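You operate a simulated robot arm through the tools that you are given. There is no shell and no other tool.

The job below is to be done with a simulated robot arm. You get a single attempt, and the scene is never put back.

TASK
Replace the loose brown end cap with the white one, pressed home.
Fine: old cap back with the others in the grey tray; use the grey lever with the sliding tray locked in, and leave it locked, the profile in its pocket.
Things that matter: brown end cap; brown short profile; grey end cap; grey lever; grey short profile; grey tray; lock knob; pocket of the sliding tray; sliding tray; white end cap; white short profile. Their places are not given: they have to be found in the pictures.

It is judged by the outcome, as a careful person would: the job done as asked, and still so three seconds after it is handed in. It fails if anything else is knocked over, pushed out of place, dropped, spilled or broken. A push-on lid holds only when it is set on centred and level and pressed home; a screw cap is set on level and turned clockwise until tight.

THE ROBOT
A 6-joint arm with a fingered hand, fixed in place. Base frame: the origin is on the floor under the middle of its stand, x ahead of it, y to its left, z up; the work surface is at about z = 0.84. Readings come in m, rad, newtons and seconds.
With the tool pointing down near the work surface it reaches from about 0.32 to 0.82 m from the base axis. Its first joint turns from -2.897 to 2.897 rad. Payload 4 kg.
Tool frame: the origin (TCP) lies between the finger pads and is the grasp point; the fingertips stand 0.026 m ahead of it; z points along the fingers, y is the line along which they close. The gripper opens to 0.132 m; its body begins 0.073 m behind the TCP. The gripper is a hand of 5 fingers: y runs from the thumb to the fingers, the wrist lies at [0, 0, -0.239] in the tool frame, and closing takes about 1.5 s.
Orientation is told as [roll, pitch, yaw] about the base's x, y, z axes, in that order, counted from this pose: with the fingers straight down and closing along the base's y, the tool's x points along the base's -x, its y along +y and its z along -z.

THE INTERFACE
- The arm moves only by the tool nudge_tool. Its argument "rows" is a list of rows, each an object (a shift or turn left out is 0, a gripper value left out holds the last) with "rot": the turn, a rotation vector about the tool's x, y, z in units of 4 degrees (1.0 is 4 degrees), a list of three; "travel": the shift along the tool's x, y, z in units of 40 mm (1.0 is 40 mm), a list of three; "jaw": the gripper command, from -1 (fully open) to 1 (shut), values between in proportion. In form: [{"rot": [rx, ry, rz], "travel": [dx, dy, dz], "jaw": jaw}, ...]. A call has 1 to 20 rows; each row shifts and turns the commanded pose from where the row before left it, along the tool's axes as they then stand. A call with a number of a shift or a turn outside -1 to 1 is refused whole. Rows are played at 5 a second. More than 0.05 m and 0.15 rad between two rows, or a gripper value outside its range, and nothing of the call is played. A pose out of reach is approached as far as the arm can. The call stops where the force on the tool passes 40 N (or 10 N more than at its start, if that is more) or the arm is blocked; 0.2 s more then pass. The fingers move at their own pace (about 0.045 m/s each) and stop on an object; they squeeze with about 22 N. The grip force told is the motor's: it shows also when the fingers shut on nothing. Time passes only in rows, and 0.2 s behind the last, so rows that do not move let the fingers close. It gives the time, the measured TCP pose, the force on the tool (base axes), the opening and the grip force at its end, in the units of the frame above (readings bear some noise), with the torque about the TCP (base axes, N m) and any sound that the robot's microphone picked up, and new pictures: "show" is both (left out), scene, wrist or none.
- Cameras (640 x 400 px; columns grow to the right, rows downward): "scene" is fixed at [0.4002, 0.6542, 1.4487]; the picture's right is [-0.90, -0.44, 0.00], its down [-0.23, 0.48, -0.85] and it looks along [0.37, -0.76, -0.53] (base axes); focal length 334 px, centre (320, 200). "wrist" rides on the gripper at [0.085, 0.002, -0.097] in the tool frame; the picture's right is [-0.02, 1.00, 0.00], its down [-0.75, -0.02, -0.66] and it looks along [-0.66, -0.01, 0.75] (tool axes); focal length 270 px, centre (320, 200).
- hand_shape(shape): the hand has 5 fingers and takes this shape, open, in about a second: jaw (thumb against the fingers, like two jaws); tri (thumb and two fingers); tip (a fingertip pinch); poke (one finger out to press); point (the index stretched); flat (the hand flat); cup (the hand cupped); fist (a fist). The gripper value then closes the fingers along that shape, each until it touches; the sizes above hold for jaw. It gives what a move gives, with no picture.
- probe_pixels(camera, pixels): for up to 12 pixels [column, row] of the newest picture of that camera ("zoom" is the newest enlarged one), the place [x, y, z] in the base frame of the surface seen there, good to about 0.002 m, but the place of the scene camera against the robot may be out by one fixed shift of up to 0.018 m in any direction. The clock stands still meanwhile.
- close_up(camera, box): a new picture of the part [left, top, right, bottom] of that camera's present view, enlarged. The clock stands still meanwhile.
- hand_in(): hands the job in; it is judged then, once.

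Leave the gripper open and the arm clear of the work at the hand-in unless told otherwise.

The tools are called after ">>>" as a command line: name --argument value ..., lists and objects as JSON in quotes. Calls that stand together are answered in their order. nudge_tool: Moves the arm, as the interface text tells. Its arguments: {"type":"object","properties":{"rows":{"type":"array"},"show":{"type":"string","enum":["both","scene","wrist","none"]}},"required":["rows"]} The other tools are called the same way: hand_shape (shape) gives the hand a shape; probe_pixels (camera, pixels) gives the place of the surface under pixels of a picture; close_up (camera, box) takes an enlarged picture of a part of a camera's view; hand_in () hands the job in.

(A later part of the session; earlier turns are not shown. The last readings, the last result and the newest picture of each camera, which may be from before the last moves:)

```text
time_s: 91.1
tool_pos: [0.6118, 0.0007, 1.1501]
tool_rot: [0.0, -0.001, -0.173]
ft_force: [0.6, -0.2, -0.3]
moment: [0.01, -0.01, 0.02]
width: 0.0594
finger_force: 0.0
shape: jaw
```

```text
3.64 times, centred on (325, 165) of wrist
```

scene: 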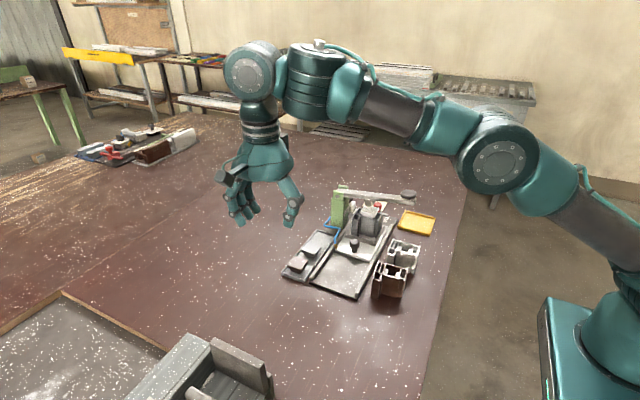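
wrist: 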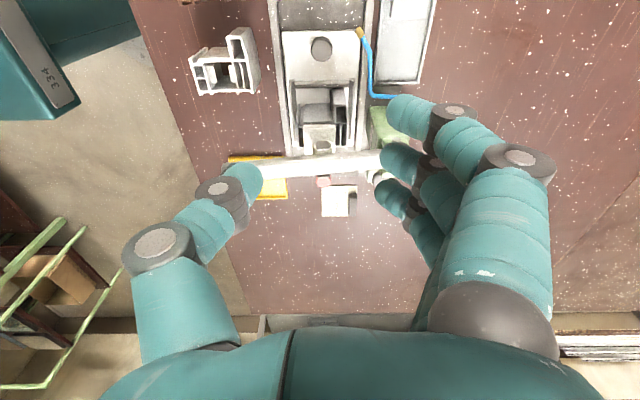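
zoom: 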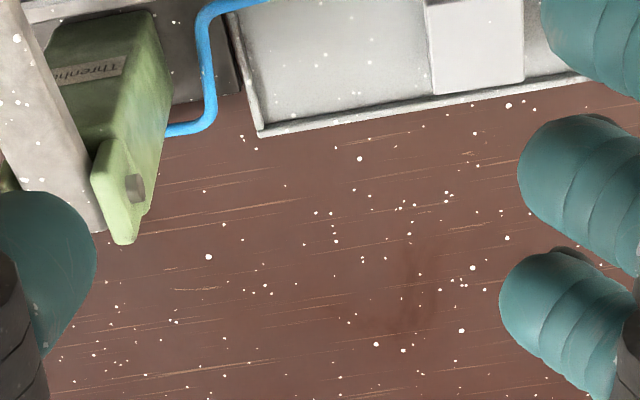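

One row was too long. Repeating with smaller steps.

>>> nudge_tool --rows '[{"rot": [0, 0, -1]}, {"rot": [0, 0, -1]}, {"rot": [0, 0, -0.5]}, {"travel": [0.76, -0.76, 0]}, {"travel": [0.76, -0.76, 0]}, {"travel": [0.76, -0.76, 0]}, {"travel": [0.76, -0.76, 0.3]}, {"travel": [0.76, -0.76, 0.3]}, {"travel": [0, 0, 0.4]}, {}, {}]' --show "both"

>>> close_up --camera "wrist" --box '[250, 130, 400, 240]'

```text
time_s: 93.5
tool_pos: [0.46, -0.1531, 1.1089]
tool_rot: [0.003, 0.001, 0.0]
ft_force: [-0.3, 0.3, -0.1]
moment: [0.0, 0.0, 0.01]
width: 0.0591
finger_force: 0.0
shape: jaw
```

scene: 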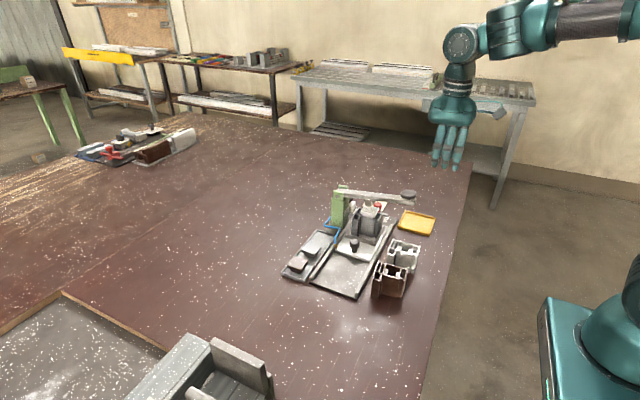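
wrist: 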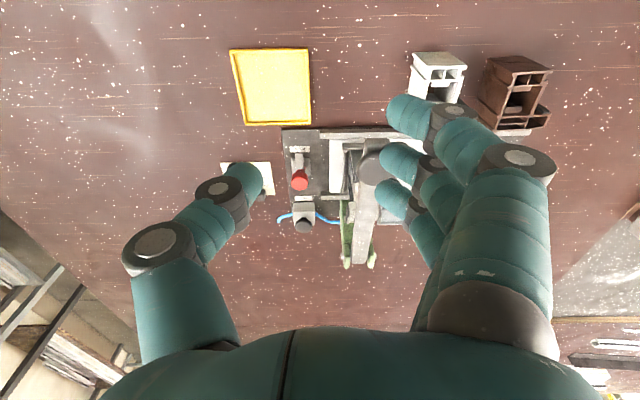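

```text
3.64 times, centred on (325, 185) of wrist
```

zoom: 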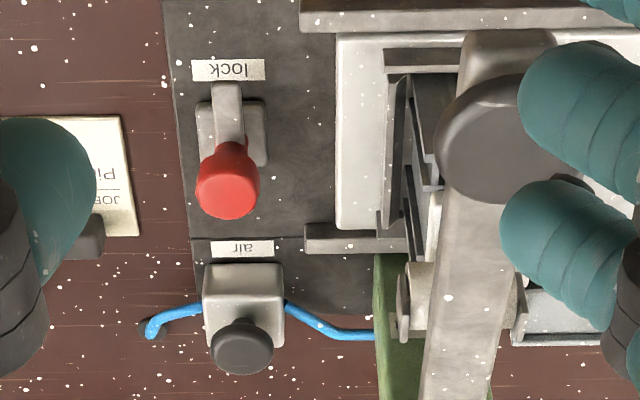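

Now the lock is clear: the bar points toward −x to the "lock" label. Probing lock parts and the tray's end.

>>> probe_pixels --camera "zoom" --pixels '[[228, 190], [228, 120], [228, 90], [202, 120], [262, 120], [262, 155], [338, 60], [340, 150], [342, 220], [228, 68], [228, 150], [205, 165]]'

>>> probe_pixels --camera "zoom" --pixels '[[245, 150], [385, 60], [395, 240], [310, 15], [310, 240], [240, 345], [243, 290], [215, 92], [243, 92], [228, 205], [212, 190], [252, 190]]'

>>> close_up --camera "wrist" --box '[285, 135, 345, 195]'

```text
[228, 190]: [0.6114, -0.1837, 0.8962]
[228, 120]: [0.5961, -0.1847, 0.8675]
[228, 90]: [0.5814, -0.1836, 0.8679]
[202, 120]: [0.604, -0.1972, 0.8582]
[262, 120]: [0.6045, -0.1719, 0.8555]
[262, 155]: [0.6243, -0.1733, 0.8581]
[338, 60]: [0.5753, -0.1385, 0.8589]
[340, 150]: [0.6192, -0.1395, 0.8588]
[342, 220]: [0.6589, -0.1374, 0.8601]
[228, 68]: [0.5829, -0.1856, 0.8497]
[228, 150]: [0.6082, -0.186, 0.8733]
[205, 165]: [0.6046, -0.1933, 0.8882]
```

```text
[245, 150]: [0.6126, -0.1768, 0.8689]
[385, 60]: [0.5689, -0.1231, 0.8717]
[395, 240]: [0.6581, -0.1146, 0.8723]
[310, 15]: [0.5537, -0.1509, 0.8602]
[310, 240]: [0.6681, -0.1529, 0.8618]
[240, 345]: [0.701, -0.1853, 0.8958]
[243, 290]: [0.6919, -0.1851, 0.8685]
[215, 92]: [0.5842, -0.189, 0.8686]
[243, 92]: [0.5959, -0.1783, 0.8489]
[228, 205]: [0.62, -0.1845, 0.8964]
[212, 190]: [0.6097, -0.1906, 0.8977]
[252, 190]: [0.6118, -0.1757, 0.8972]
```

```text
6.67 times, centred on (315, 165) of wrist
```

zoom: 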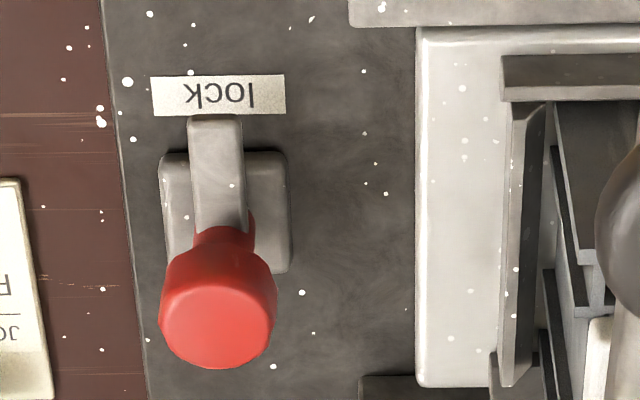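

The lock axis is at ≈(0.6135, −0.184); bar 33 mm long toward −x; tray end at y≈−0.1385. I'll measure the lever's width to find the roller's centre.

>>> close_up --camera "wrist" --box '[320, 130, 420, 280]'

>>> probe_pixels --camera "wrist" --pixels '[[352, 225], [374, 225], [355, 205], [376, 205], [352, 245], [370, 245], [358, 190], [370, 150], [370, 165], [349, 215], [378, 215], [385, 165]]'

```text
2.67 times, centred on (370, 205) of wrist
```

zoom: 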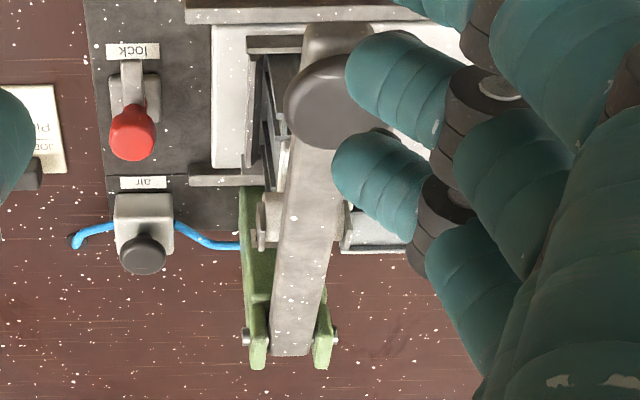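

```text
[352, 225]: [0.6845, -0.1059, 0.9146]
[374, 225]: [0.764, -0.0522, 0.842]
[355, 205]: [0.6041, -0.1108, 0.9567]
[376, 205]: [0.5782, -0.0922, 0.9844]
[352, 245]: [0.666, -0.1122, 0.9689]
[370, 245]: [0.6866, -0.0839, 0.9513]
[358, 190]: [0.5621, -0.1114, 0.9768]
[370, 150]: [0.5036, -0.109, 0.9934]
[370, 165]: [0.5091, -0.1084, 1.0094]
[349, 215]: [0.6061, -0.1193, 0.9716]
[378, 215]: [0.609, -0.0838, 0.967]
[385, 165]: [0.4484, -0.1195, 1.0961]
```

The roller's axle blocks appear on both sides of the lever (y≈−0.079 and ≈−0.119), so its centre may be nearer y≈−0.099. Probing more carefully.

>>> probe_pixels --camera "zoom" --pixels '[[288, 230], [333, 230], [284, 270], [326, 270], [310, 250], [262, 225], [270, 205], [345, 215], [350, 225], [268, 240], [300, 100], [335, 95]]'

>>> close_up --camera "wrist" --box '[330, 180, 390, 230]'

```text
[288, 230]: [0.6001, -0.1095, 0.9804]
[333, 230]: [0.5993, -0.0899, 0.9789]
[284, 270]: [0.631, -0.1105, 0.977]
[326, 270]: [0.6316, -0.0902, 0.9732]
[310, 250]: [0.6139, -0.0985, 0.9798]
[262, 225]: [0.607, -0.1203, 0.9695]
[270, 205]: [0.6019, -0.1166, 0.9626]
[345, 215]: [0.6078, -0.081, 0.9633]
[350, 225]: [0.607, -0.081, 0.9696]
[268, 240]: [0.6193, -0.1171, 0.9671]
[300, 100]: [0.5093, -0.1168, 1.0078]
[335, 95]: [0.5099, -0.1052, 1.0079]
```

```text
8.00 times, centred on (360, 205) of wrist
```

zoom: 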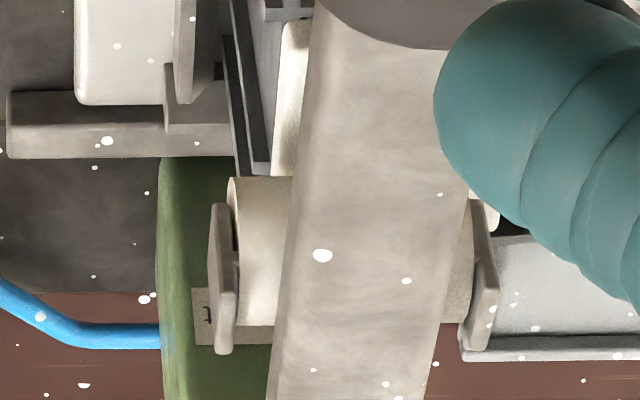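

The lever spans y −0.110…−0.090, so the roller's centre is y≈−0.100: the tray still has about 12 mm to go (cap at −0.088). I'll turn to yaw −90° again, grip the tray knob and push it the rest of the way to its stop.

>>> nudge_tool --rows '[{"rot": [0, 0, 1]}, {"rot": [0, 0, 1]}, {"rot": [0, 0, 1]}, {"rot": [0, 0, 1]}, {"rot": [0, 0, 1]}, {"rot": [0, 0, 1]}, {"rot": [0, 0, 1]}, {"rot": [0, 0, 1]}, {"rot": [0, 0, 1]}, {"rot": [0, 0, 1]}, {"rot": [0, 0, 1]}, {"rot": [0, 0, 1]}, {"rot": [0, 0, 1]}, {"rot": [0, 0, 1]}, {"rot": [0, 0, 1]}, {"rot": [0, 0, 1]}, {"rot": [0, 0, 1]}, {"rot": [0, 0, 1]}, {"rot": [0, 0, 1]}, {"rot": [0, 0, 1]}]' --show "none"

>>> nudge_tool --rows '[{"rot": [0, 0, 1]}, {"rot": [0, 0, 1]}, {"rot": [0, 0, 0.5]}, {"travel": [0.8, 0, 0]}, {"travel": [0.9, 0.5, 0]}, {"travel": [0.8, 0.8, 0]}, {"travel": [0.8, 0.8, 0]}, {"travel": [0.8, 0.8, 0.1]}, {"travel": [0.1, 0.85, 0.8]}, {"travel": [0, 0, 0.7]}, {}, {}]' --show "both"

```text
time_s: 97.7
tool_pos: [0.4606, -0.1522, 1.1106]
tool_rot: [0.0, 0.001, -1.399]
ft_force: [-0.1, -0.3, 0.5]
moment: [0.0, -0.02, 0.01]
width: 0.0593
finger_force: 0.0
shape: jaw
```

```text
time_s: 100.3
tool_pos: [0.6107, 0.0161, 1.0447]
tool_rot: [-0.001, 0.0, -1.571]
ft_force: [-0.5, -0.2, -0.2]
moment: [-0.03, -0.01, 0.03]
width: 0.0595
finger_force: 0.1
shape: jaw
```

scene: 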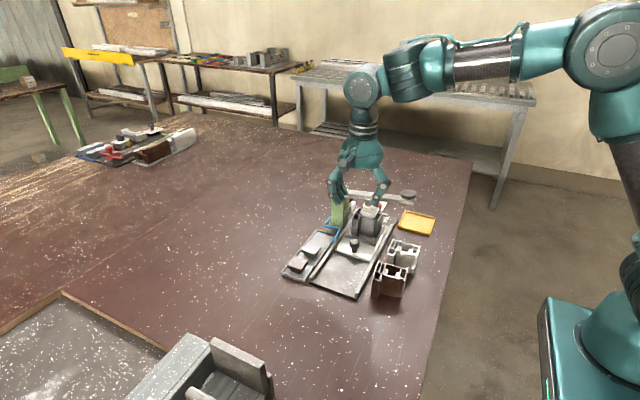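
wrist: 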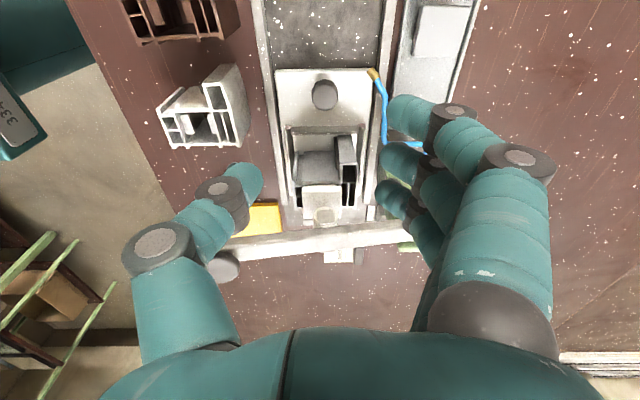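

Checking knob, nozzle and hose positions before descending.

>>> close_up --camera "wrist" --box '[260, 55, 420, 155]'

>>> probe_pixels --camera "wrist" --pixels '[[325, 95], [315, 95], [335, 95], [325, 85], [325, 105], [371, 71], [376, 80], [382, 95], [385, 110], [385, 140], [325, 190], [310, 212]]'

```text
4.00 times, centred on (340, 105) of wrist
```

zoom: 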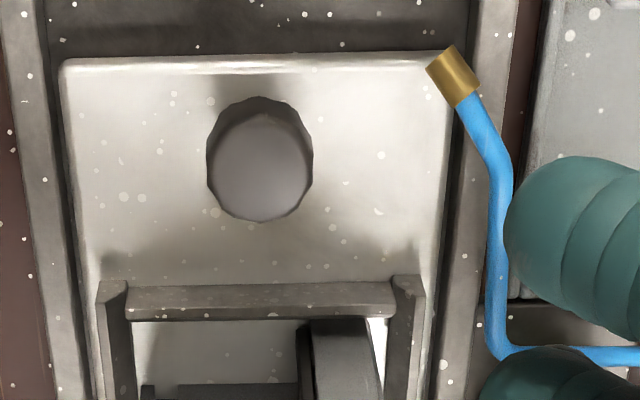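

```text
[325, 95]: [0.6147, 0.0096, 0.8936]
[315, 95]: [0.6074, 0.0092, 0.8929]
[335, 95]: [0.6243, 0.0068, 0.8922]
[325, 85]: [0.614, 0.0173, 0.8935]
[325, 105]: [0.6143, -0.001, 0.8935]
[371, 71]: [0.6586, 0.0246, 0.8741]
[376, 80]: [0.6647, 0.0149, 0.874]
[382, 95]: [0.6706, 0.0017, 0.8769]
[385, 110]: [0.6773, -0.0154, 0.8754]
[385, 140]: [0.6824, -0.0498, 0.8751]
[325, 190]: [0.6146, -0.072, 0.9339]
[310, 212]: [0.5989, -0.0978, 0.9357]
```

Nozzle tip is near (0.658, 0.023). I'll use a narrower opening (44 mm) to stay clear of it, descend on the knob at (0.6145, 0.0075), and grip.

>>> nudge_tool --rows '[{"travel": [-0.165, 0, 0.2], "jaw": 0.333}, {"travel": [0, 0, 0.5]}, {"travel": [0, 0, 0.8]}, {"travel": [0, 0, 0.8]}, {"travel": [0, 0, 0.7]}, {"travel": [0, 0, 0.45]}, {"travel": [0, 0, 0.26]}, {}, {}]' --show "both"

>>> close_up --camera "wrist" --box '[230, 100, 430, 240]'

```text
time_s: 102.3
tool_pos: [0.6103, 0.009, 0.8977]
tool_rot: [0.0, 0.003, -1.572]
ft_force: [0.4, 0.9, 0.2]
moment: [0.02, -0.02, -0.02]
width: 0.0449
finger_force: 0.0
shape: jaw
```

scene: 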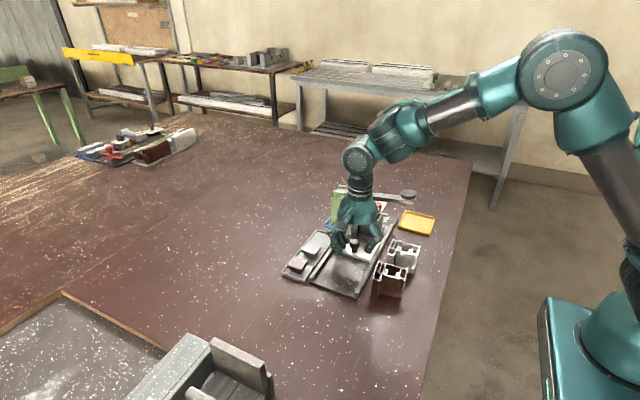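
wrist: 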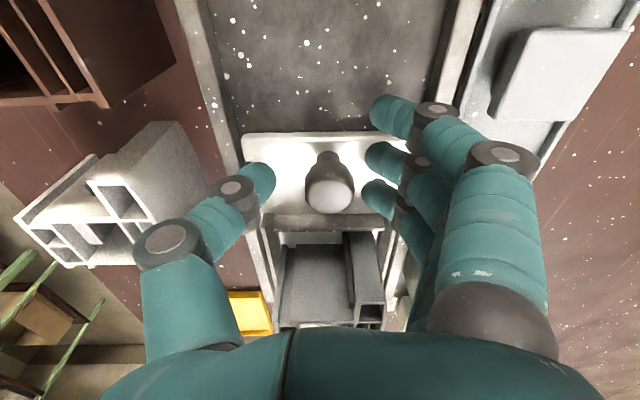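

```text
2.86 times, centred on (330, 170) of wrist
```

zoom: 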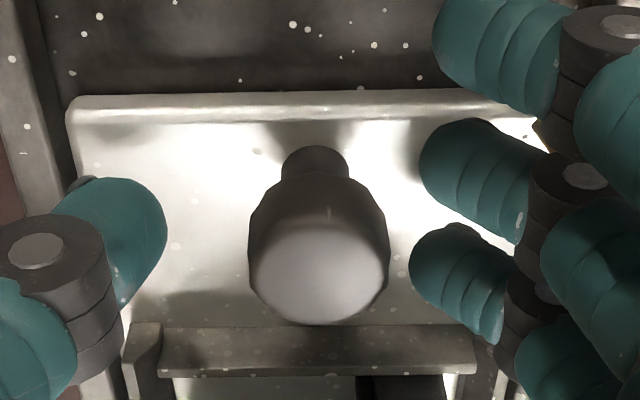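

Straddling the knob without touching the nozzle. Closing, then pushing −y in ~1.2 mm rows until the stop is felt.

>>> nudge_tool --rows '[{"jaw": 0.5}, {"jaw": 0.6}, {"jaw": 0.7}, {"jaw": 0.8}, {"jaw": 0.8}, {"jaw": 0.8}, {"travel": [-0.03, 0, 0]}, {"travel": [-0.03, 0, 0]}, {"travel": [-0.03, 0, 0]}, {"travel": [-0.03, 0, 0]}, {}]' --show "none"

>>> nudge_tool --rows '[{"travel": [-0.03, 0, 0]}, {"travel": [-0.03, 0, 0]}, {"travel": [-0.03, 0, 0]}, {}]' --show "none"

```text
time_s: 104.7
tool_pos: [0.6101, 0.0045, 0.8967]
tool_rot: [0.0, 0.001, -1.572]
ft_force: [-9.8, 1.2, -0.9]
moment: [0.02, 0.12, -0.05]
width: 0.0062
finger_force: 22.1
shape: jaw
```

```text
time_s: 105.7
tool_pos: [0.6106, 0.0021, 0.8973]
tool_rot: [0.0, 0.001, -1.571]
ft_force: [-11.7, 0.6, -1.3]
moment: [0.02, 0.15, -0.02]
width: 0.0064
finger_force: 22.0
shape: jaw
```

Side force −12 N; shifting 2 mm in −x to relieve, and continuing.

>>> nudge_tool --rows '[{"travel": [0, -0.05, 0]}, {"travel": [-0.025, 0, 0]}, {"travel": [-0.025, 0, 0]}, {}]' --show "none"

>>> nudge_tool --rows '[{"travel": [-0.025, 0, 0]}, {"travel": [-0.025, 0, 0]}, {}]' --show "none"

```text
time_s: 106.7
tool_pos: [0.6091, -0.0026, 0.8974]
tool_rot: [-0.001, 0.0, -1.57]
ft_force: [-1.0, 1.1, -2.1]
moment: [0.04, -0.07, -0.05]
width: 0.006
finger_force: 21.9
shape: jaw
```

```text
time_s: 107.5
tool_pos: [0.6081, -0.0032, 0.8966]
tool_rot: [0.001, 0.0, -1.571]
ft_force: [-0.1, 0.7, 0.9]
moment: [0.01, -0.09, -0.01]
width: 0.006
finger_force: 21.4
shape: jaw
```

12 mm pushed, no stop yet. Continuing 1 mm at a time.

>>> nudge_tool --rows '[{"travel": [-0.025, 0, 0]}, {"travel": [-0.025, 0, 0]}, {}]' --show "none"

>>> nudge_tool --rows '[{"travel": [-0.025, 0, 0]}, {}]' --show "none"

```text
time_s: 108.3
tool_pos: [0.6083, -0.0048, 0.8974]
tool_rot: [0.0, -0.001, -1.571]
ft_force: [-1.6, 0.7, 1.3]
moment: [0.02, -0.07, -0.01]
width: 0.0058
finger_force: 21.9
shape: jaw
```

```text
time_s: 108.9
tool_pos: [0.6093, -0.0066, 0.8978]
tool_rot: [-0.001, 0.0, -1.572]
ft_force: [-2.0, 0.8, 2.3]
moment: [0.0, -0.07, -0.01]
width: 0.006
finger_force: 22.0
shape: jaw
```

15 mm pushed and still no stop. Looking before going on.

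>>> nudge_tool --rows '[{}]' --show "both"

>>> close_up --camera "scene" --box '[330, 190, 430, 260]'

>>> close_up --camera "wrist" --box '[230, 100, 430, 240]'

```text
time_s: 109.3
tool_pos: [0.6082, -0.0063, 0.8971]
tool_rot: [0.0, -0.001, -1.572]
ft_force: [-2.1, 0.1, 2.0]
moment: [-0.01, -0.09, -0.02]
width: 0.0059
finger_force: 22.8
shape: jaw
```

scene: 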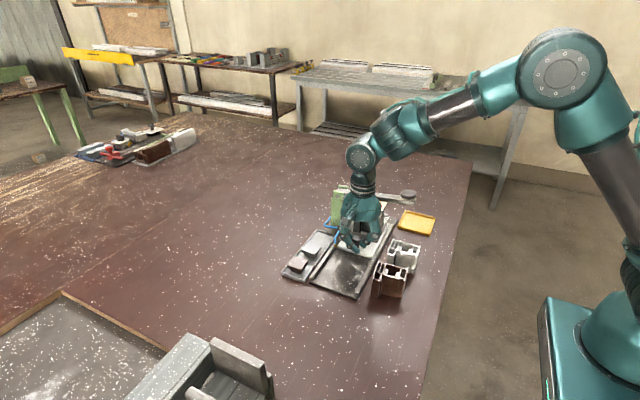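
wrist: 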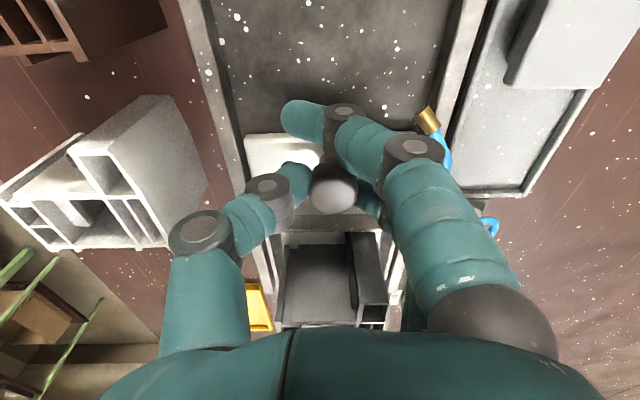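

```text
5.71 times, centred on (380, 225) of scene
```

zoom: 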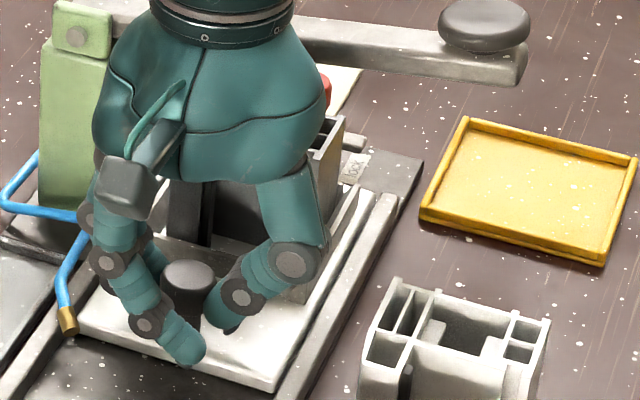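

```text
2.86 times, centred on (330, 170) of wrist
```

zoom: 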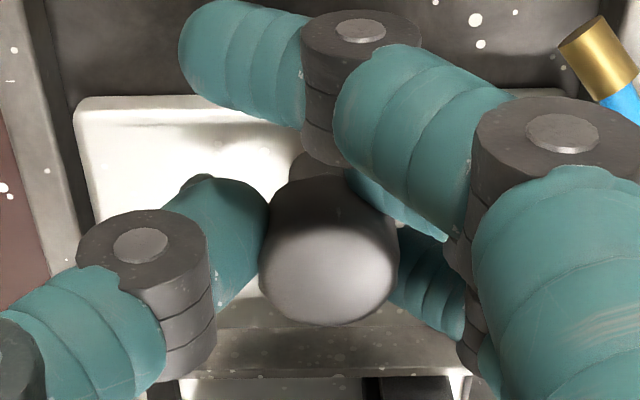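

Probing the knob and nearby points to measure the tray's actual position.

>>> probe_pixels --camera "zoom" --pixels '[[328, 275], [290, 275], [370, 275], [328, 310], [328, 250], [90, 110], [600, 50], [120, 100], [300, 350], [200, 370], [430, 370], [60, 200]]'

>>> close_up --camera "scene" --box '[365, 195, 405, 225]'

```text
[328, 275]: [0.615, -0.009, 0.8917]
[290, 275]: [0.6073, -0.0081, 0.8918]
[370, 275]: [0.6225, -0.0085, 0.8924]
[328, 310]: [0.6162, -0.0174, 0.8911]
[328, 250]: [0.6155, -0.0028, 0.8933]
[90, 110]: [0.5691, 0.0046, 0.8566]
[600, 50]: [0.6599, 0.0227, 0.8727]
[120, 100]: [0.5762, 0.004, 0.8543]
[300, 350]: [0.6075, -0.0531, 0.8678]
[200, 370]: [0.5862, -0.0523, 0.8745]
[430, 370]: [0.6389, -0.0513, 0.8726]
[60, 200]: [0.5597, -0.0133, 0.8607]
```

```text
13.33 times, centred on (385, 210) of scene
```

zoom: 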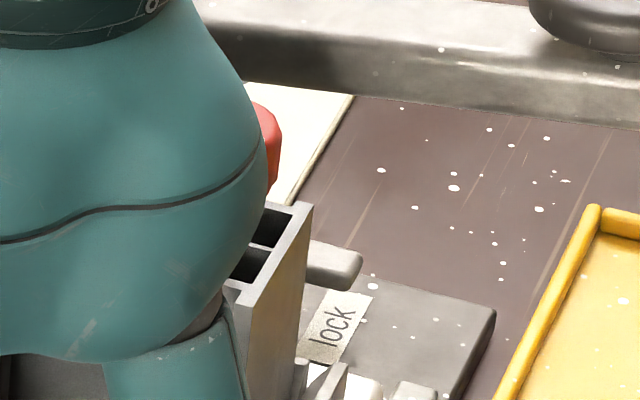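

Travel is now ≈0.1245 m. I'll push a little more, in 1 mm steps, watching for the stop.

>>> nudge_tool --rows '[{"travel": [-0.025, 0, 0]}, {}]' --show "none"

>>> nudge_tool --rows '[{"travel": [-0.025, 0, 0]}, {}]' --show "none"

>>> nudge_tool --rows '[{"travel": [-0.025, 0, 0]}, {}]' --show "none"

```text
time_s: 109.9
tool_pos: [0.6077, -0.0065, 0.8964]
tool_rot: [0.001, -0.002, -1.571]
ft_force: [-1.1, 0.5, 2.1]
moment: [0.0, -0.09, -0.03]
width: 0.0057
finger_force: 22.0
shape: jaw
```

```text
time_s: 110.5
tool_pos: [0.6084, -0.0083, 0.8977]
tool_rot: [-0.001, -0.001, -1.571]
ft_force: [-1.0, -0.8, 1.7]
moment: [0.01, -0.14, -0.01]
width: 0.0059
finger_force: 22.1
shape: jaw
```

```text
time_s: 111.1
tool_pos: [0.6083, -0.0091, 0.8965]
tool_rot: [0.001, -0.002, -1.57]
ft_force: [0.7, -0.9, 2.3]
moment: [-0.05, -0.14, 0.02]
width: 0.0058
finger_force: 22.0
shape: jaw
```

Still no stop at ≈127 mm. I'll let go and look at the roller/cap/lock relation again.

>>> nudge_tool --rows '[{"jaw": 0.6}, {"jaw": 0.45}, {"jaw": 0.333}, {"jaw": 0.333}, {}, {"travel": [0, 0, -0.4]}, {"travel": [0, 0, -0.8]}, {"travel": [0.6, 0, -0.8]}, {"travel": [0.8, 0, -0.8]}, {"travel": [0.8, 0, -0.4]}, {}, {}]' --show "wrist"

>>> close_up --camera "wrist" --box '[275, 190, 385, 290]'

>>> close_up --camera "scene" --box '[350, 190, 410, 235]'

```text
time_s: 113.7
tool_pos: [0.6082, 0.0773, 1.0241]
tool_rot: [0.0, 0.001, -1.573]
ft_force: [-0.3, -0.9, 0.9]
moment: [0.03, 0.0, 0.01]
width: 0.0438
finger_force: 0.1
shape: jaw
```

wrist: 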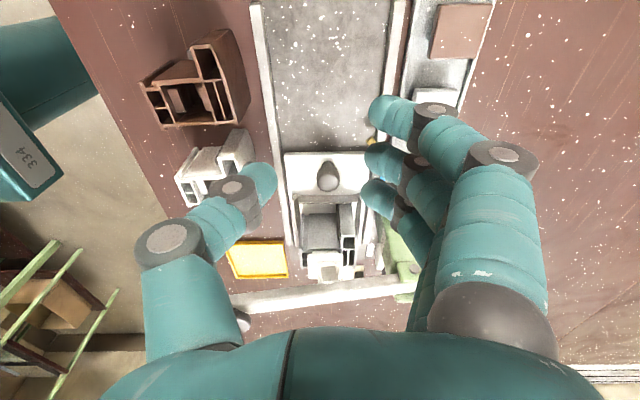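

```text
4.00 times, centred on (330, 240) of wrist
```

zoom: 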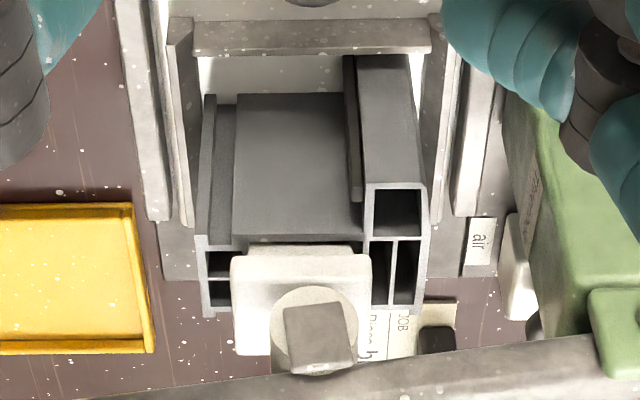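

```text
8.89 times, centred on (380, 212) of scene
```

zoom: 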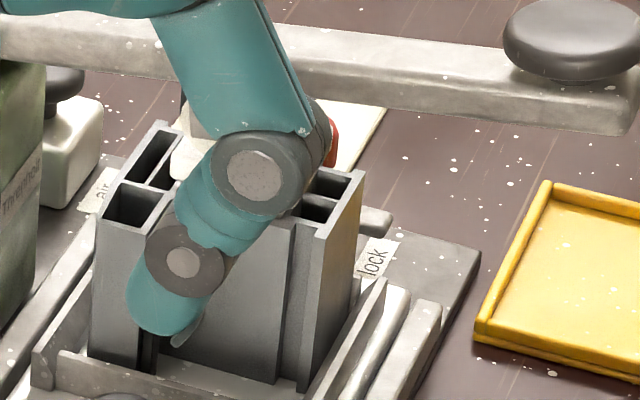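

Probing the cap and disc in the wrist view (re-zooming it so "zoom" is the wrist one).

>>> close_up --camera "wrist" --box '[275, 190, 385, 290]'

>>> probe_pixels --camera "zoom" --pixels '[[245, 270], [300, 270], [355, 270], [245, 340], [262, 345], [365, 320], [315, 292], [277, 325], [352, 320], [320, 330], [300, 215], [245, 252]]'

>>> probe_pixels --camera "zoom" --pixels '[[236, 262], [236, 345], [240, 325], [368, 290], [300, 50], [300, 30], [205, 300], [215, 245], [400, 305], [400, 185], [300, 260], [300, 240]]'

```text
4.00 times, centred on (330, 240) of wrist
```

zoom: 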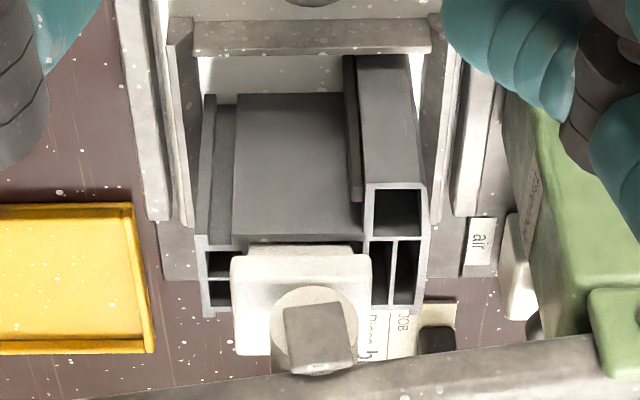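

```text
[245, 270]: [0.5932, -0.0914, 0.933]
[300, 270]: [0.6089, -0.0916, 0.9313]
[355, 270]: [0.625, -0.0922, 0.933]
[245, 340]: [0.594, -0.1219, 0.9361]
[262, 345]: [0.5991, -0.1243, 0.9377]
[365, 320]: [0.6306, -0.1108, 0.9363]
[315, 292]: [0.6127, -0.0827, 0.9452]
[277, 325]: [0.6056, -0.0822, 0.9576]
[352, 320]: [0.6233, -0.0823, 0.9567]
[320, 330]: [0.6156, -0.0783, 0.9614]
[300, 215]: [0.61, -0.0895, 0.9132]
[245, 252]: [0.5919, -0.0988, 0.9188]
```

```text
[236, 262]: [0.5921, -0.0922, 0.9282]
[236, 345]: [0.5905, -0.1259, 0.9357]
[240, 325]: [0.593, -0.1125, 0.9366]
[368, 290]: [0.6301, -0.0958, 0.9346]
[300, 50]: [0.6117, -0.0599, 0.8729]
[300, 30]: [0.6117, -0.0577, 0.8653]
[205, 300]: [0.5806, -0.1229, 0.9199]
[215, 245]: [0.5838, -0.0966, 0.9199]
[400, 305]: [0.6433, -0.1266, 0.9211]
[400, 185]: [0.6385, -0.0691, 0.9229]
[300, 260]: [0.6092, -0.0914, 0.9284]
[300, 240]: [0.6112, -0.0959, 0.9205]
```

The cap is now at y≈−0.110 (pocket centre ≈−0.099), tray travel ≈129 mm. The pocket's centre is now practically under the lever's centre line (−0.100), so the stop should be very near. I'll grip the knob again and push the last bit.

>>> nudge_tool --rows '[{"travel": [-0.7, 0.07, 0]}, {"travel": [-0.8, 0, 0]}, {"travel": [-0.67, 0, 0.2]}, {"travel": [0, 0, 0.8]}, {"travel": [0, 0, 0.8]}, {"travel": [0, 0, 0.7]}, {"travel": [0, 0, 0.45]}, {"travel": [0, 0, 0.22]}, {}, {}]' --show "wrist"

>>> close_up --camera "wrist" --box '[230, 100, 430, 240]'

```text
time_s: 115.9
tool_pos: [0.6101, -0.0086, 0.898]
tool_rot: [0.0, 0.0, -1.571]
ft_force: [0.5, 0.4, 0.4]
moment: [0.01, 0.0, -0.02]
width: 0.0436
finger_force: 0.0
shape: jaw
```

wrist: 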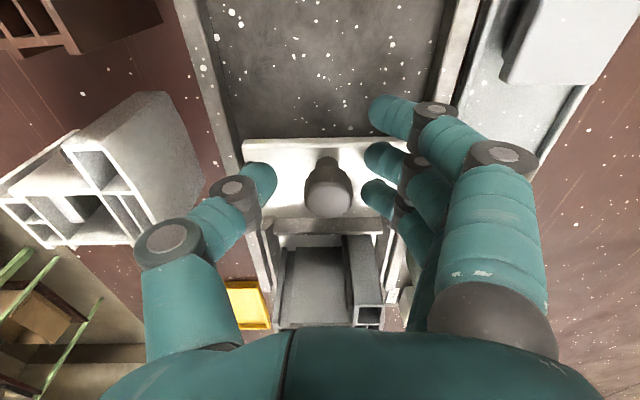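

```text
2.86 times, centred on (330, 170) of wrist
```

zoom: 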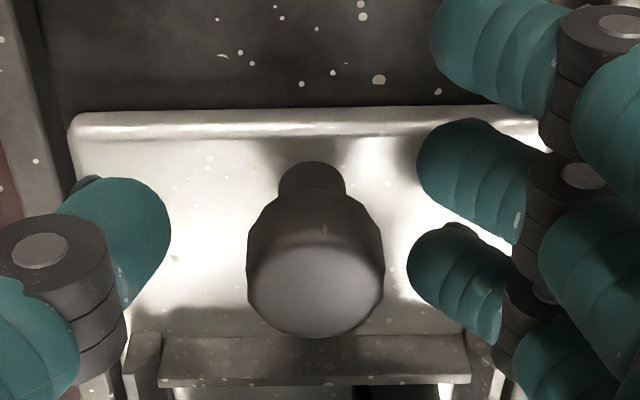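

Gripping and pushing in 1 mm steps.

>>> nudge_tool --rows '[{"jaw": 0.5}, {"jaw": 0.6}, {"jaw": 0.7}, {"jaw": 0.8}, {"jaw": 0.8}, {"travel": [0, -0.05, 0]}, {"travel": [-0.025, 0, 0]}, {"travel": [-0.025, 0, 0]}, {}]' --show "none"

>>> nudge_tool --rows '[{"travel": [-0.025, 0, 0]}, {"travel": [-0.025, 0, 0]}, {}]' --show "none"

>>> nudge_tool --rows '[{"travel": [-0.025, 0, 0]}, {}]' --show "none"

```text
time_s: 117.9
tool_pos: [0.6088, -0.0081, 0.8991]
tool_rot: [-0.001, 0.001, -1.57]
ft_force: [6.4, 2.4, 3.3]
moment: [0.03, -0.17, 0.16]
width: 0.0146
finger_force: 0.0
shape: jaw
```

```text
time_s: 118.7
tool_pos: [0.6088, -0.0111, 0.8991]
tool_rot: [-0.001, 0.0, -1.57]
ft_force: [4.8, 10.6, 2.0]
moment: [0.21, -0.13, 0.15]
width: 0.0142
finger_force: 0.0
shape: jaw
```

```text
time_s: 119.3
tool_pos: [0.6109, -0.0128, 0.8985]
tool_rot: [0.0, -0.001, -1.57]
ft_force: [5.8, 18.1, 1.5]
moment: [0.35, -0.17, 0.31]
width: 0.0145
finger_force: 0.1
shape: jaw
```

Resistance now (18 N in y), but the grip reading is odd (force 0). Looking before doing anything more.

>>> nudge_tool --rows '[{}]' --show "both"

>>> close_up --camera "wrist" --box '[230, 80, 450, 240]'

>>> close_up --camera "scene" --box '[320, 200, 400, 260]'

```text
time_s: 119.7
tool_pos: [0.61, -0.0125, 0.8987]
tool_rot: [-0.001, 0.0, -1.57]
ft_force: [4.9, 19.7, 0.9]
moment: [0.38, -0.13, 0.31]
width: 0.0142
finger_force: 0.1
shape: jaw
```

scene: 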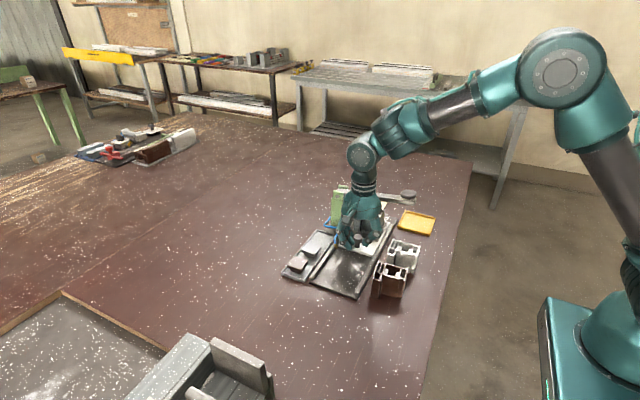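
wrist: 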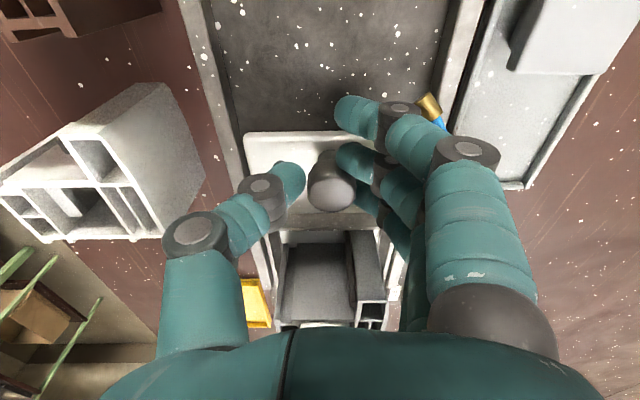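

```text
2.50 times, centred on (340, 160) of wrist
```

zoom: 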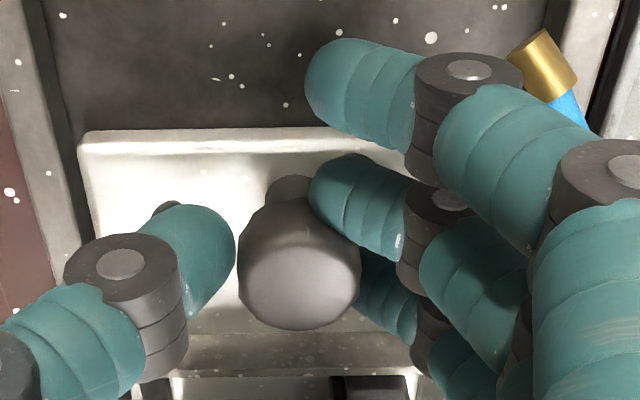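

```text
6.67 times, centred on (360, 230) of scene
```

zoom: 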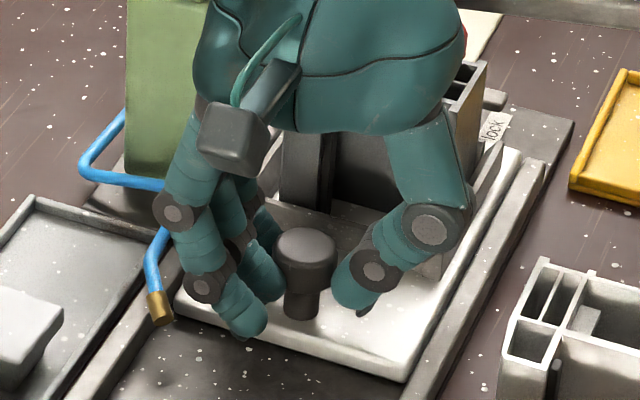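

The middle finger is pressing the knob's +y side and the tray no longer moves: that looks like the stop. Probing the knob and tray position.

>>> close_up --camera "wrist" --box '[230, 80, 450, 240]'

>>> probe_pixels --camera "zoom" --pixels '[[298, 285], [298, 250], [298, 320], [255, 285], [345, 285], [100, 140], [200, 140], [250, 345], [300, 345], [545, 65], [570, 110], [330, 60]]'

```text
2.50 times, centred on (340, 160) of wrist
```

zoom: 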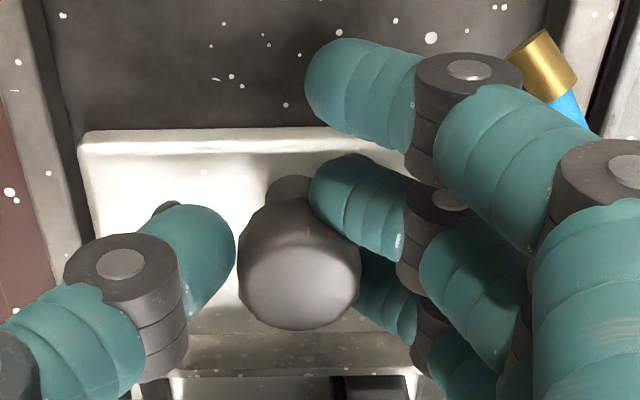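

```text
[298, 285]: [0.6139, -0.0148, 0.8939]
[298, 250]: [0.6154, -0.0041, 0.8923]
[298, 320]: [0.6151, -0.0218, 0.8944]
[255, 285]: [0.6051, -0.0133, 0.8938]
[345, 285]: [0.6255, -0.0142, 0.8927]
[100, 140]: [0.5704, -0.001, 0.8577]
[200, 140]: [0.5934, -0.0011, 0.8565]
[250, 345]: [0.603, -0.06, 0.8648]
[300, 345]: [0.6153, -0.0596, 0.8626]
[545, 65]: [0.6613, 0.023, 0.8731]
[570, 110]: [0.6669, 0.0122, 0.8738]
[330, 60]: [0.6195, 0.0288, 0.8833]
```

Tray travel is ≈130 mm and it resists: the in-stop is reached. Releasing, rising, and then turning the tool round to yaw +90° to work on the lock knob.

>>> nudge_tool --rows '[{"travel": [0.025, 0, 0], "jaw": 0.5}, {"jaw": 0.333}, {"jaw": 0.333}, {"travel": [0, 0, -0.4]}, {"travel": [0, 0, -0.8]}, {"travel": [0, 0, -0.9]}, {"travel": [0, 0, -0.9]}, {"travel": [0, 0, -0.9]}, {"travel": [0, 0, -0.9]}, {"travel": [0, 0, -0.9]}, {}]' --show "wrist"

>>> nudge_tool --rows '[{"rot": [0, 0, -1]}, {"rot": [0, 0, -1]}, {"rot": [0, 0, -1]}, {"rot": [0, 0, -1]}, {"rot": [0, 0, -1]}, {"rot": [0, 0, -1]}, {"rot": [0, 0, -1]}, {"rot": [0, 0, -1]}, {"rot": [0, 0, -1]}, {"rot": [0, 0, -1]}, {"rot": [0, 0, -1]}, {"rot": [0, 0, -1]}, {"rot": [0, 0, -1]}, {"rot": [0, 0, -1]}, {"rot": [0, 0, -1]}, {"rot": [0, 0, -1]}, {"rot": [0, 0, -1]}, {"rot": [0, 0, -1]}, {"rot": [0, 0, -1]}, {"rot": [0, 0, -1]}]' --show "none"

>>> nudge_tool --rows '[{"rot": [0, 0, -1]}, {"rot": [0, 0, -1]}, {"rot": [0, 0, -1]}, {"rot": [0, 0, -1]}, {"rot": [0, 0, -1]}, {"rot": [0, 0, -1]}, {"rot": [0, 0, -1]}, {"rot": [0, 0, -1]}, {"rot": [0, 0, -1]}, {"rot": [0, 0, -1]}, {"rot": [0, 0, -1]}, {"rot": [0, 0, -1]}, {"rot": [0, 0, -1]}, {"rot": [0, 0, -1]}, {"rot": [0, 0, -1]}, {"rot": [0, 0, -1]}, {"rot": [0, 0, -1]}, {"rot": [0, 0, -1]}, {"rot": [0, 0, -1]}, {"rot": [0, 0, -1]}]' --show "none"

>>> nudge_tool --rows '[{"rot": [0, 0, -1]}, {"rot": [0, 0, -1]}, {"rot": [0, 0, -1]}, {"rot": [0, 0, -1]}, {"rot": [0, 0, -1]}, {}, {}]' --show "both"

```text
time_s: 122.1
tool_pos: [0.6088, -0.0116, 1.1259]
tool_rot: [-0.001, 0.0, -1.571]
ft_force: [-0.7, -0.3, -0.3]
moment: [0.01, 0.0, 0.0]
width: 0.0435
finger_force: 0.1
shape: jaw
```

wrist: 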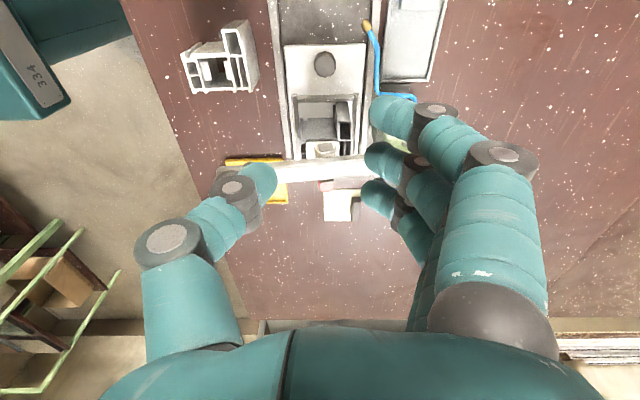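

```text
time_s: 126.3
tool_pos: [0.6091, -0.0115, 1.1267]
tool_rot: [0.002, 0.002, -0.172]
ft_force: [0.1, 0.4, -0.3]
moment: [-0.01, 0.01, 0.0]
width: 0.0436
finger_force: 0.1
shape: jaw
```

```text
time_s: 130.5
tool_pos: [0.6105, -0.0113, 1.1258]
tool_rot: [0.0, 0.001, 1.222]
ft_force: [-0.1, -0.5, 0.5]
moment: [-0.01, -0.02, 0.0]
width: 0.0435
finger_force: 0.1
shape: jaw
```

```text
time_s: 132.1
tool_pos: [0.6138, -0.008, 1.1318]
tool_rot: [0.004, -0.023, 1.568]
ft_force: [-0.2, 0.2, 0.0]
moment: [0.02, -0.02, 0.01]
width: 0.0433
finger_force: 0.0
shape: jaw
out of reach, approached as far as the arm can: row 5
```

scene: 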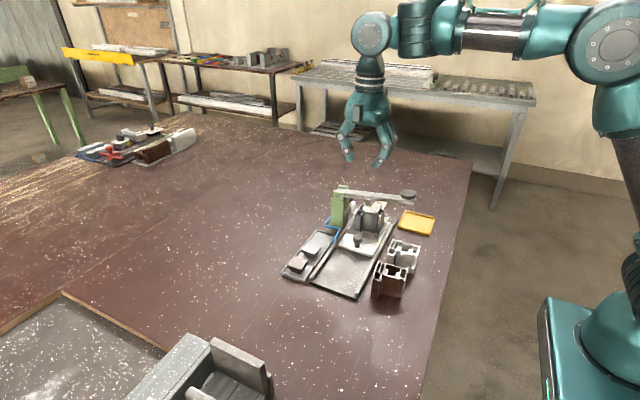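
wrist: 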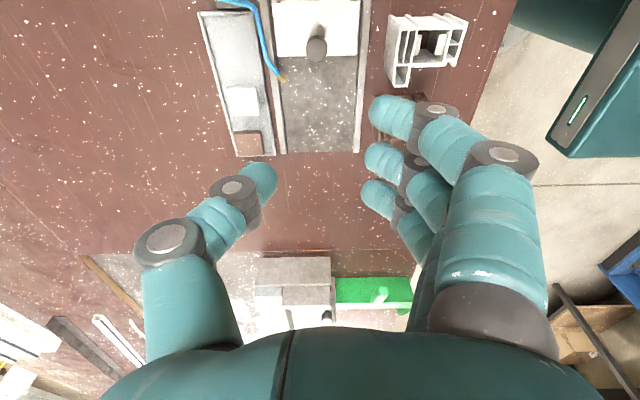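

Yaw +90° is just past the wrist's limit here. A yaw of +60° suffices: I can grip the lock knob there and turn it clockwise (toward yaw −30°), which would swing its bar from −x to +y over the tray's end. Turning back to +60° and moving above the lock (0.6135, −0.184) at height.

>>> nudge_tool --rows '[{"rot": [0, 0, 1]}, {"rot": [0, 0, 1]}, {"rot": [0, 0, 1]}, {"rot": [0, 0, 1]}, {"rot": [0, 0, 1]}, {"rot": [0, 0, 1]}, {"rot": [0, 0, 1]}, {"rot": [0, 0, 0.5]}, {"travel": [0.7356, -0.4508, 0]}, {"travel": [0.7356, -0.4508, 0]}, {"travel": [0.7356, -0.4508, 0]}, {"travel": [0.7356, -0.4508, 0]}, {"travel": [0.7356, -0.4508, 0]}, {}, {}]' --show "both"

>>> close_up --camera "wrist" --box '[250, 60, 410, 190]'

```text
time_s: 135.3
tool_pos: [0.6168, -0.1813, 1.1319]
tool_rot: [0.0, 0.0, 1.047]
ft_force: [0.1, 0.2, -0.6]
moment: [0.01, -0.06, -0.02]
width: 0.0436
finger_force: 0.1
shape: jaw
```

scene: 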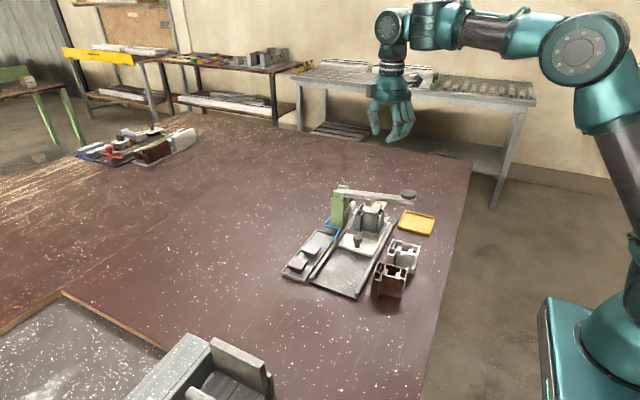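
wrist: 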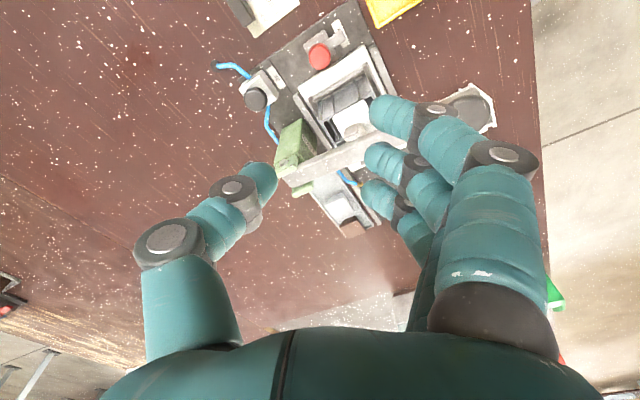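

```text
3.08 times, centred on (330, 125) of wrist
```

zoom: 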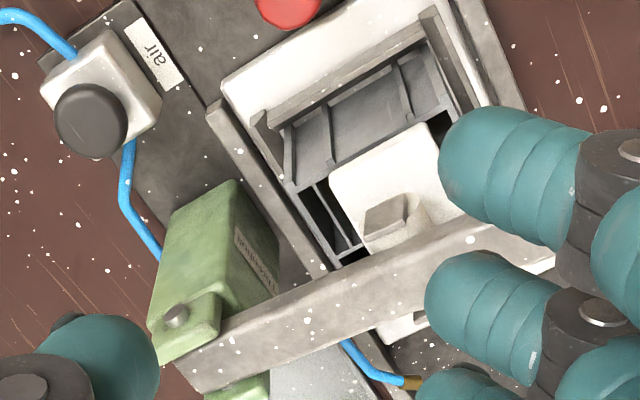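

Good view of the lock from this side. Zooming on it.

>>> close_up --camera "wrist" --box '[255, 5, 400, 95]'

>>> probe_pixels --camera "zoom" --pixels '[[283, 215], [260, 215], [305, 215], [283, 190], [283, 240], [340, 160], [365, 115], [345, 200], [430, 190], [300, 300], [250, 170], [330, 130]]'

```text
4.41 times, centred on (328, 50) of wrist
```

zoom: 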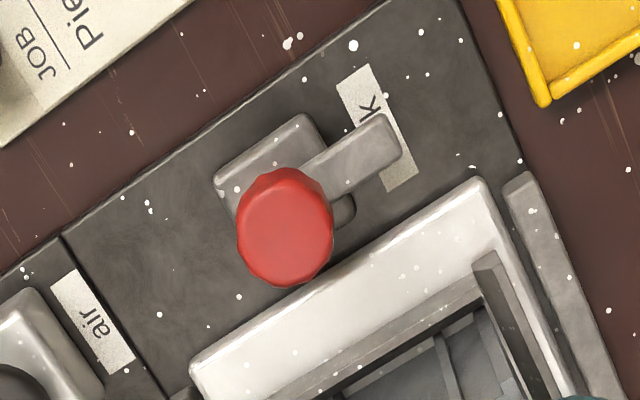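

```text
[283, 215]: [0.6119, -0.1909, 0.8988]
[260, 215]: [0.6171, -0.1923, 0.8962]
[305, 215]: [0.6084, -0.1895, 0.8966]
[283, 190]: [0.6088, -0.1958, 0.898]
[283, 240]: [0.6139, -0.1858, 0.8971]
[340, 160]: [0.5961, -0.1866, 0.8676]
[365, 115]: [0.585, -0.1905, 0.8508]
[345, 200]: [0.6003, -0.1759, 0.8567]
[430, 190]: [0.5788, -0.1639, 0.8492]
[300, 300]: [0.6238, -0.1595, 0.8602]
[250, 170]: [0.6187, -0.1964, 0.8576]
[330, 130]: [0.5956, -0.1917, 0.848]
```

Knob centre ≈(0.614, −0.185), top z≈0.897; the bar points −x. I'll shift over it and descend to TCP z≈0.96 first.

>>> nudge_tool --rows '[{"travel": [0.167, -0.131, 0.5]}, {"travel": [0, 0, 0.9]}, {"travel": [0, 0, 0.9]}, {"travel": [0, 0, 0.9]}, {"travel": [0, 0, 0.7]}, {"travel": [0, 0, 0.4]}, {}, {}]' --show "both"

>>> close_up --camera "wrist" --box '[230, 60, 430, 200]'

>>> close_up --camera "scene" --box '[330, 130, 450, 240]'

```text
time_s: 137.1
tool_pos: [0.6197, -0.1899, 0.9619]
tool_rot: [0.001, 0.001, 1.048]
ft_force: [0.2, 0.4, 0.1]
moment: [-0.03, 0.0, -0.01]
width: 0.0439
finger_force: 0.0
shape: jaw
```

scene: 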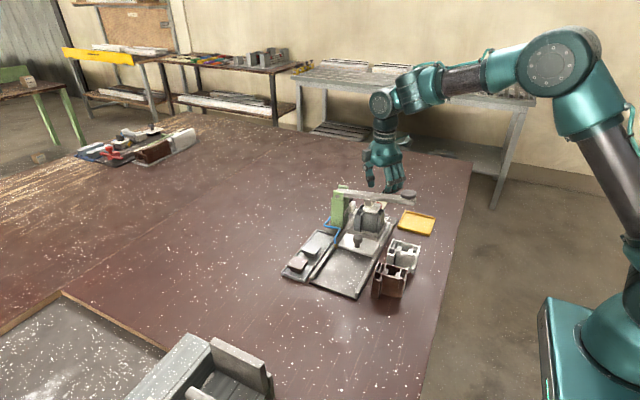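
wrist: 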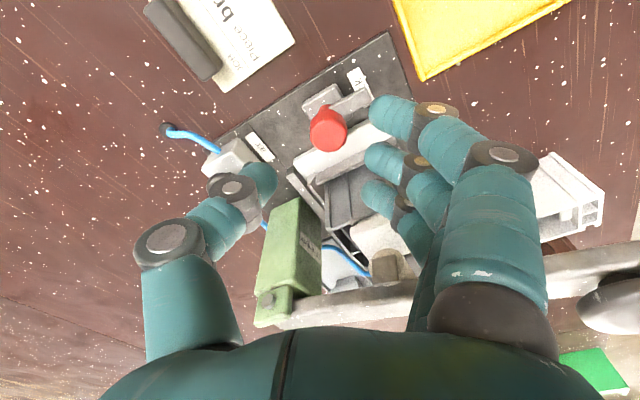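

```text
2.86 times, centred on (330, 130) of wrist
```

zoom: 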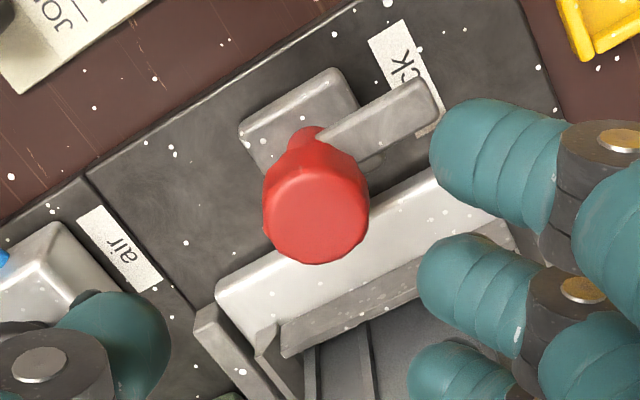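

```text
3.64 times, centred on (390, 185) of scene
```

zoom: 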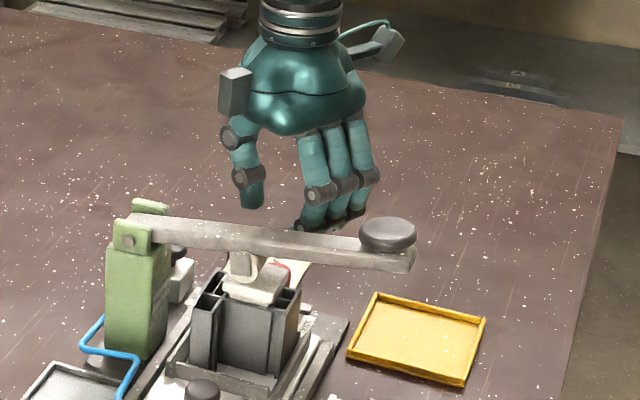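

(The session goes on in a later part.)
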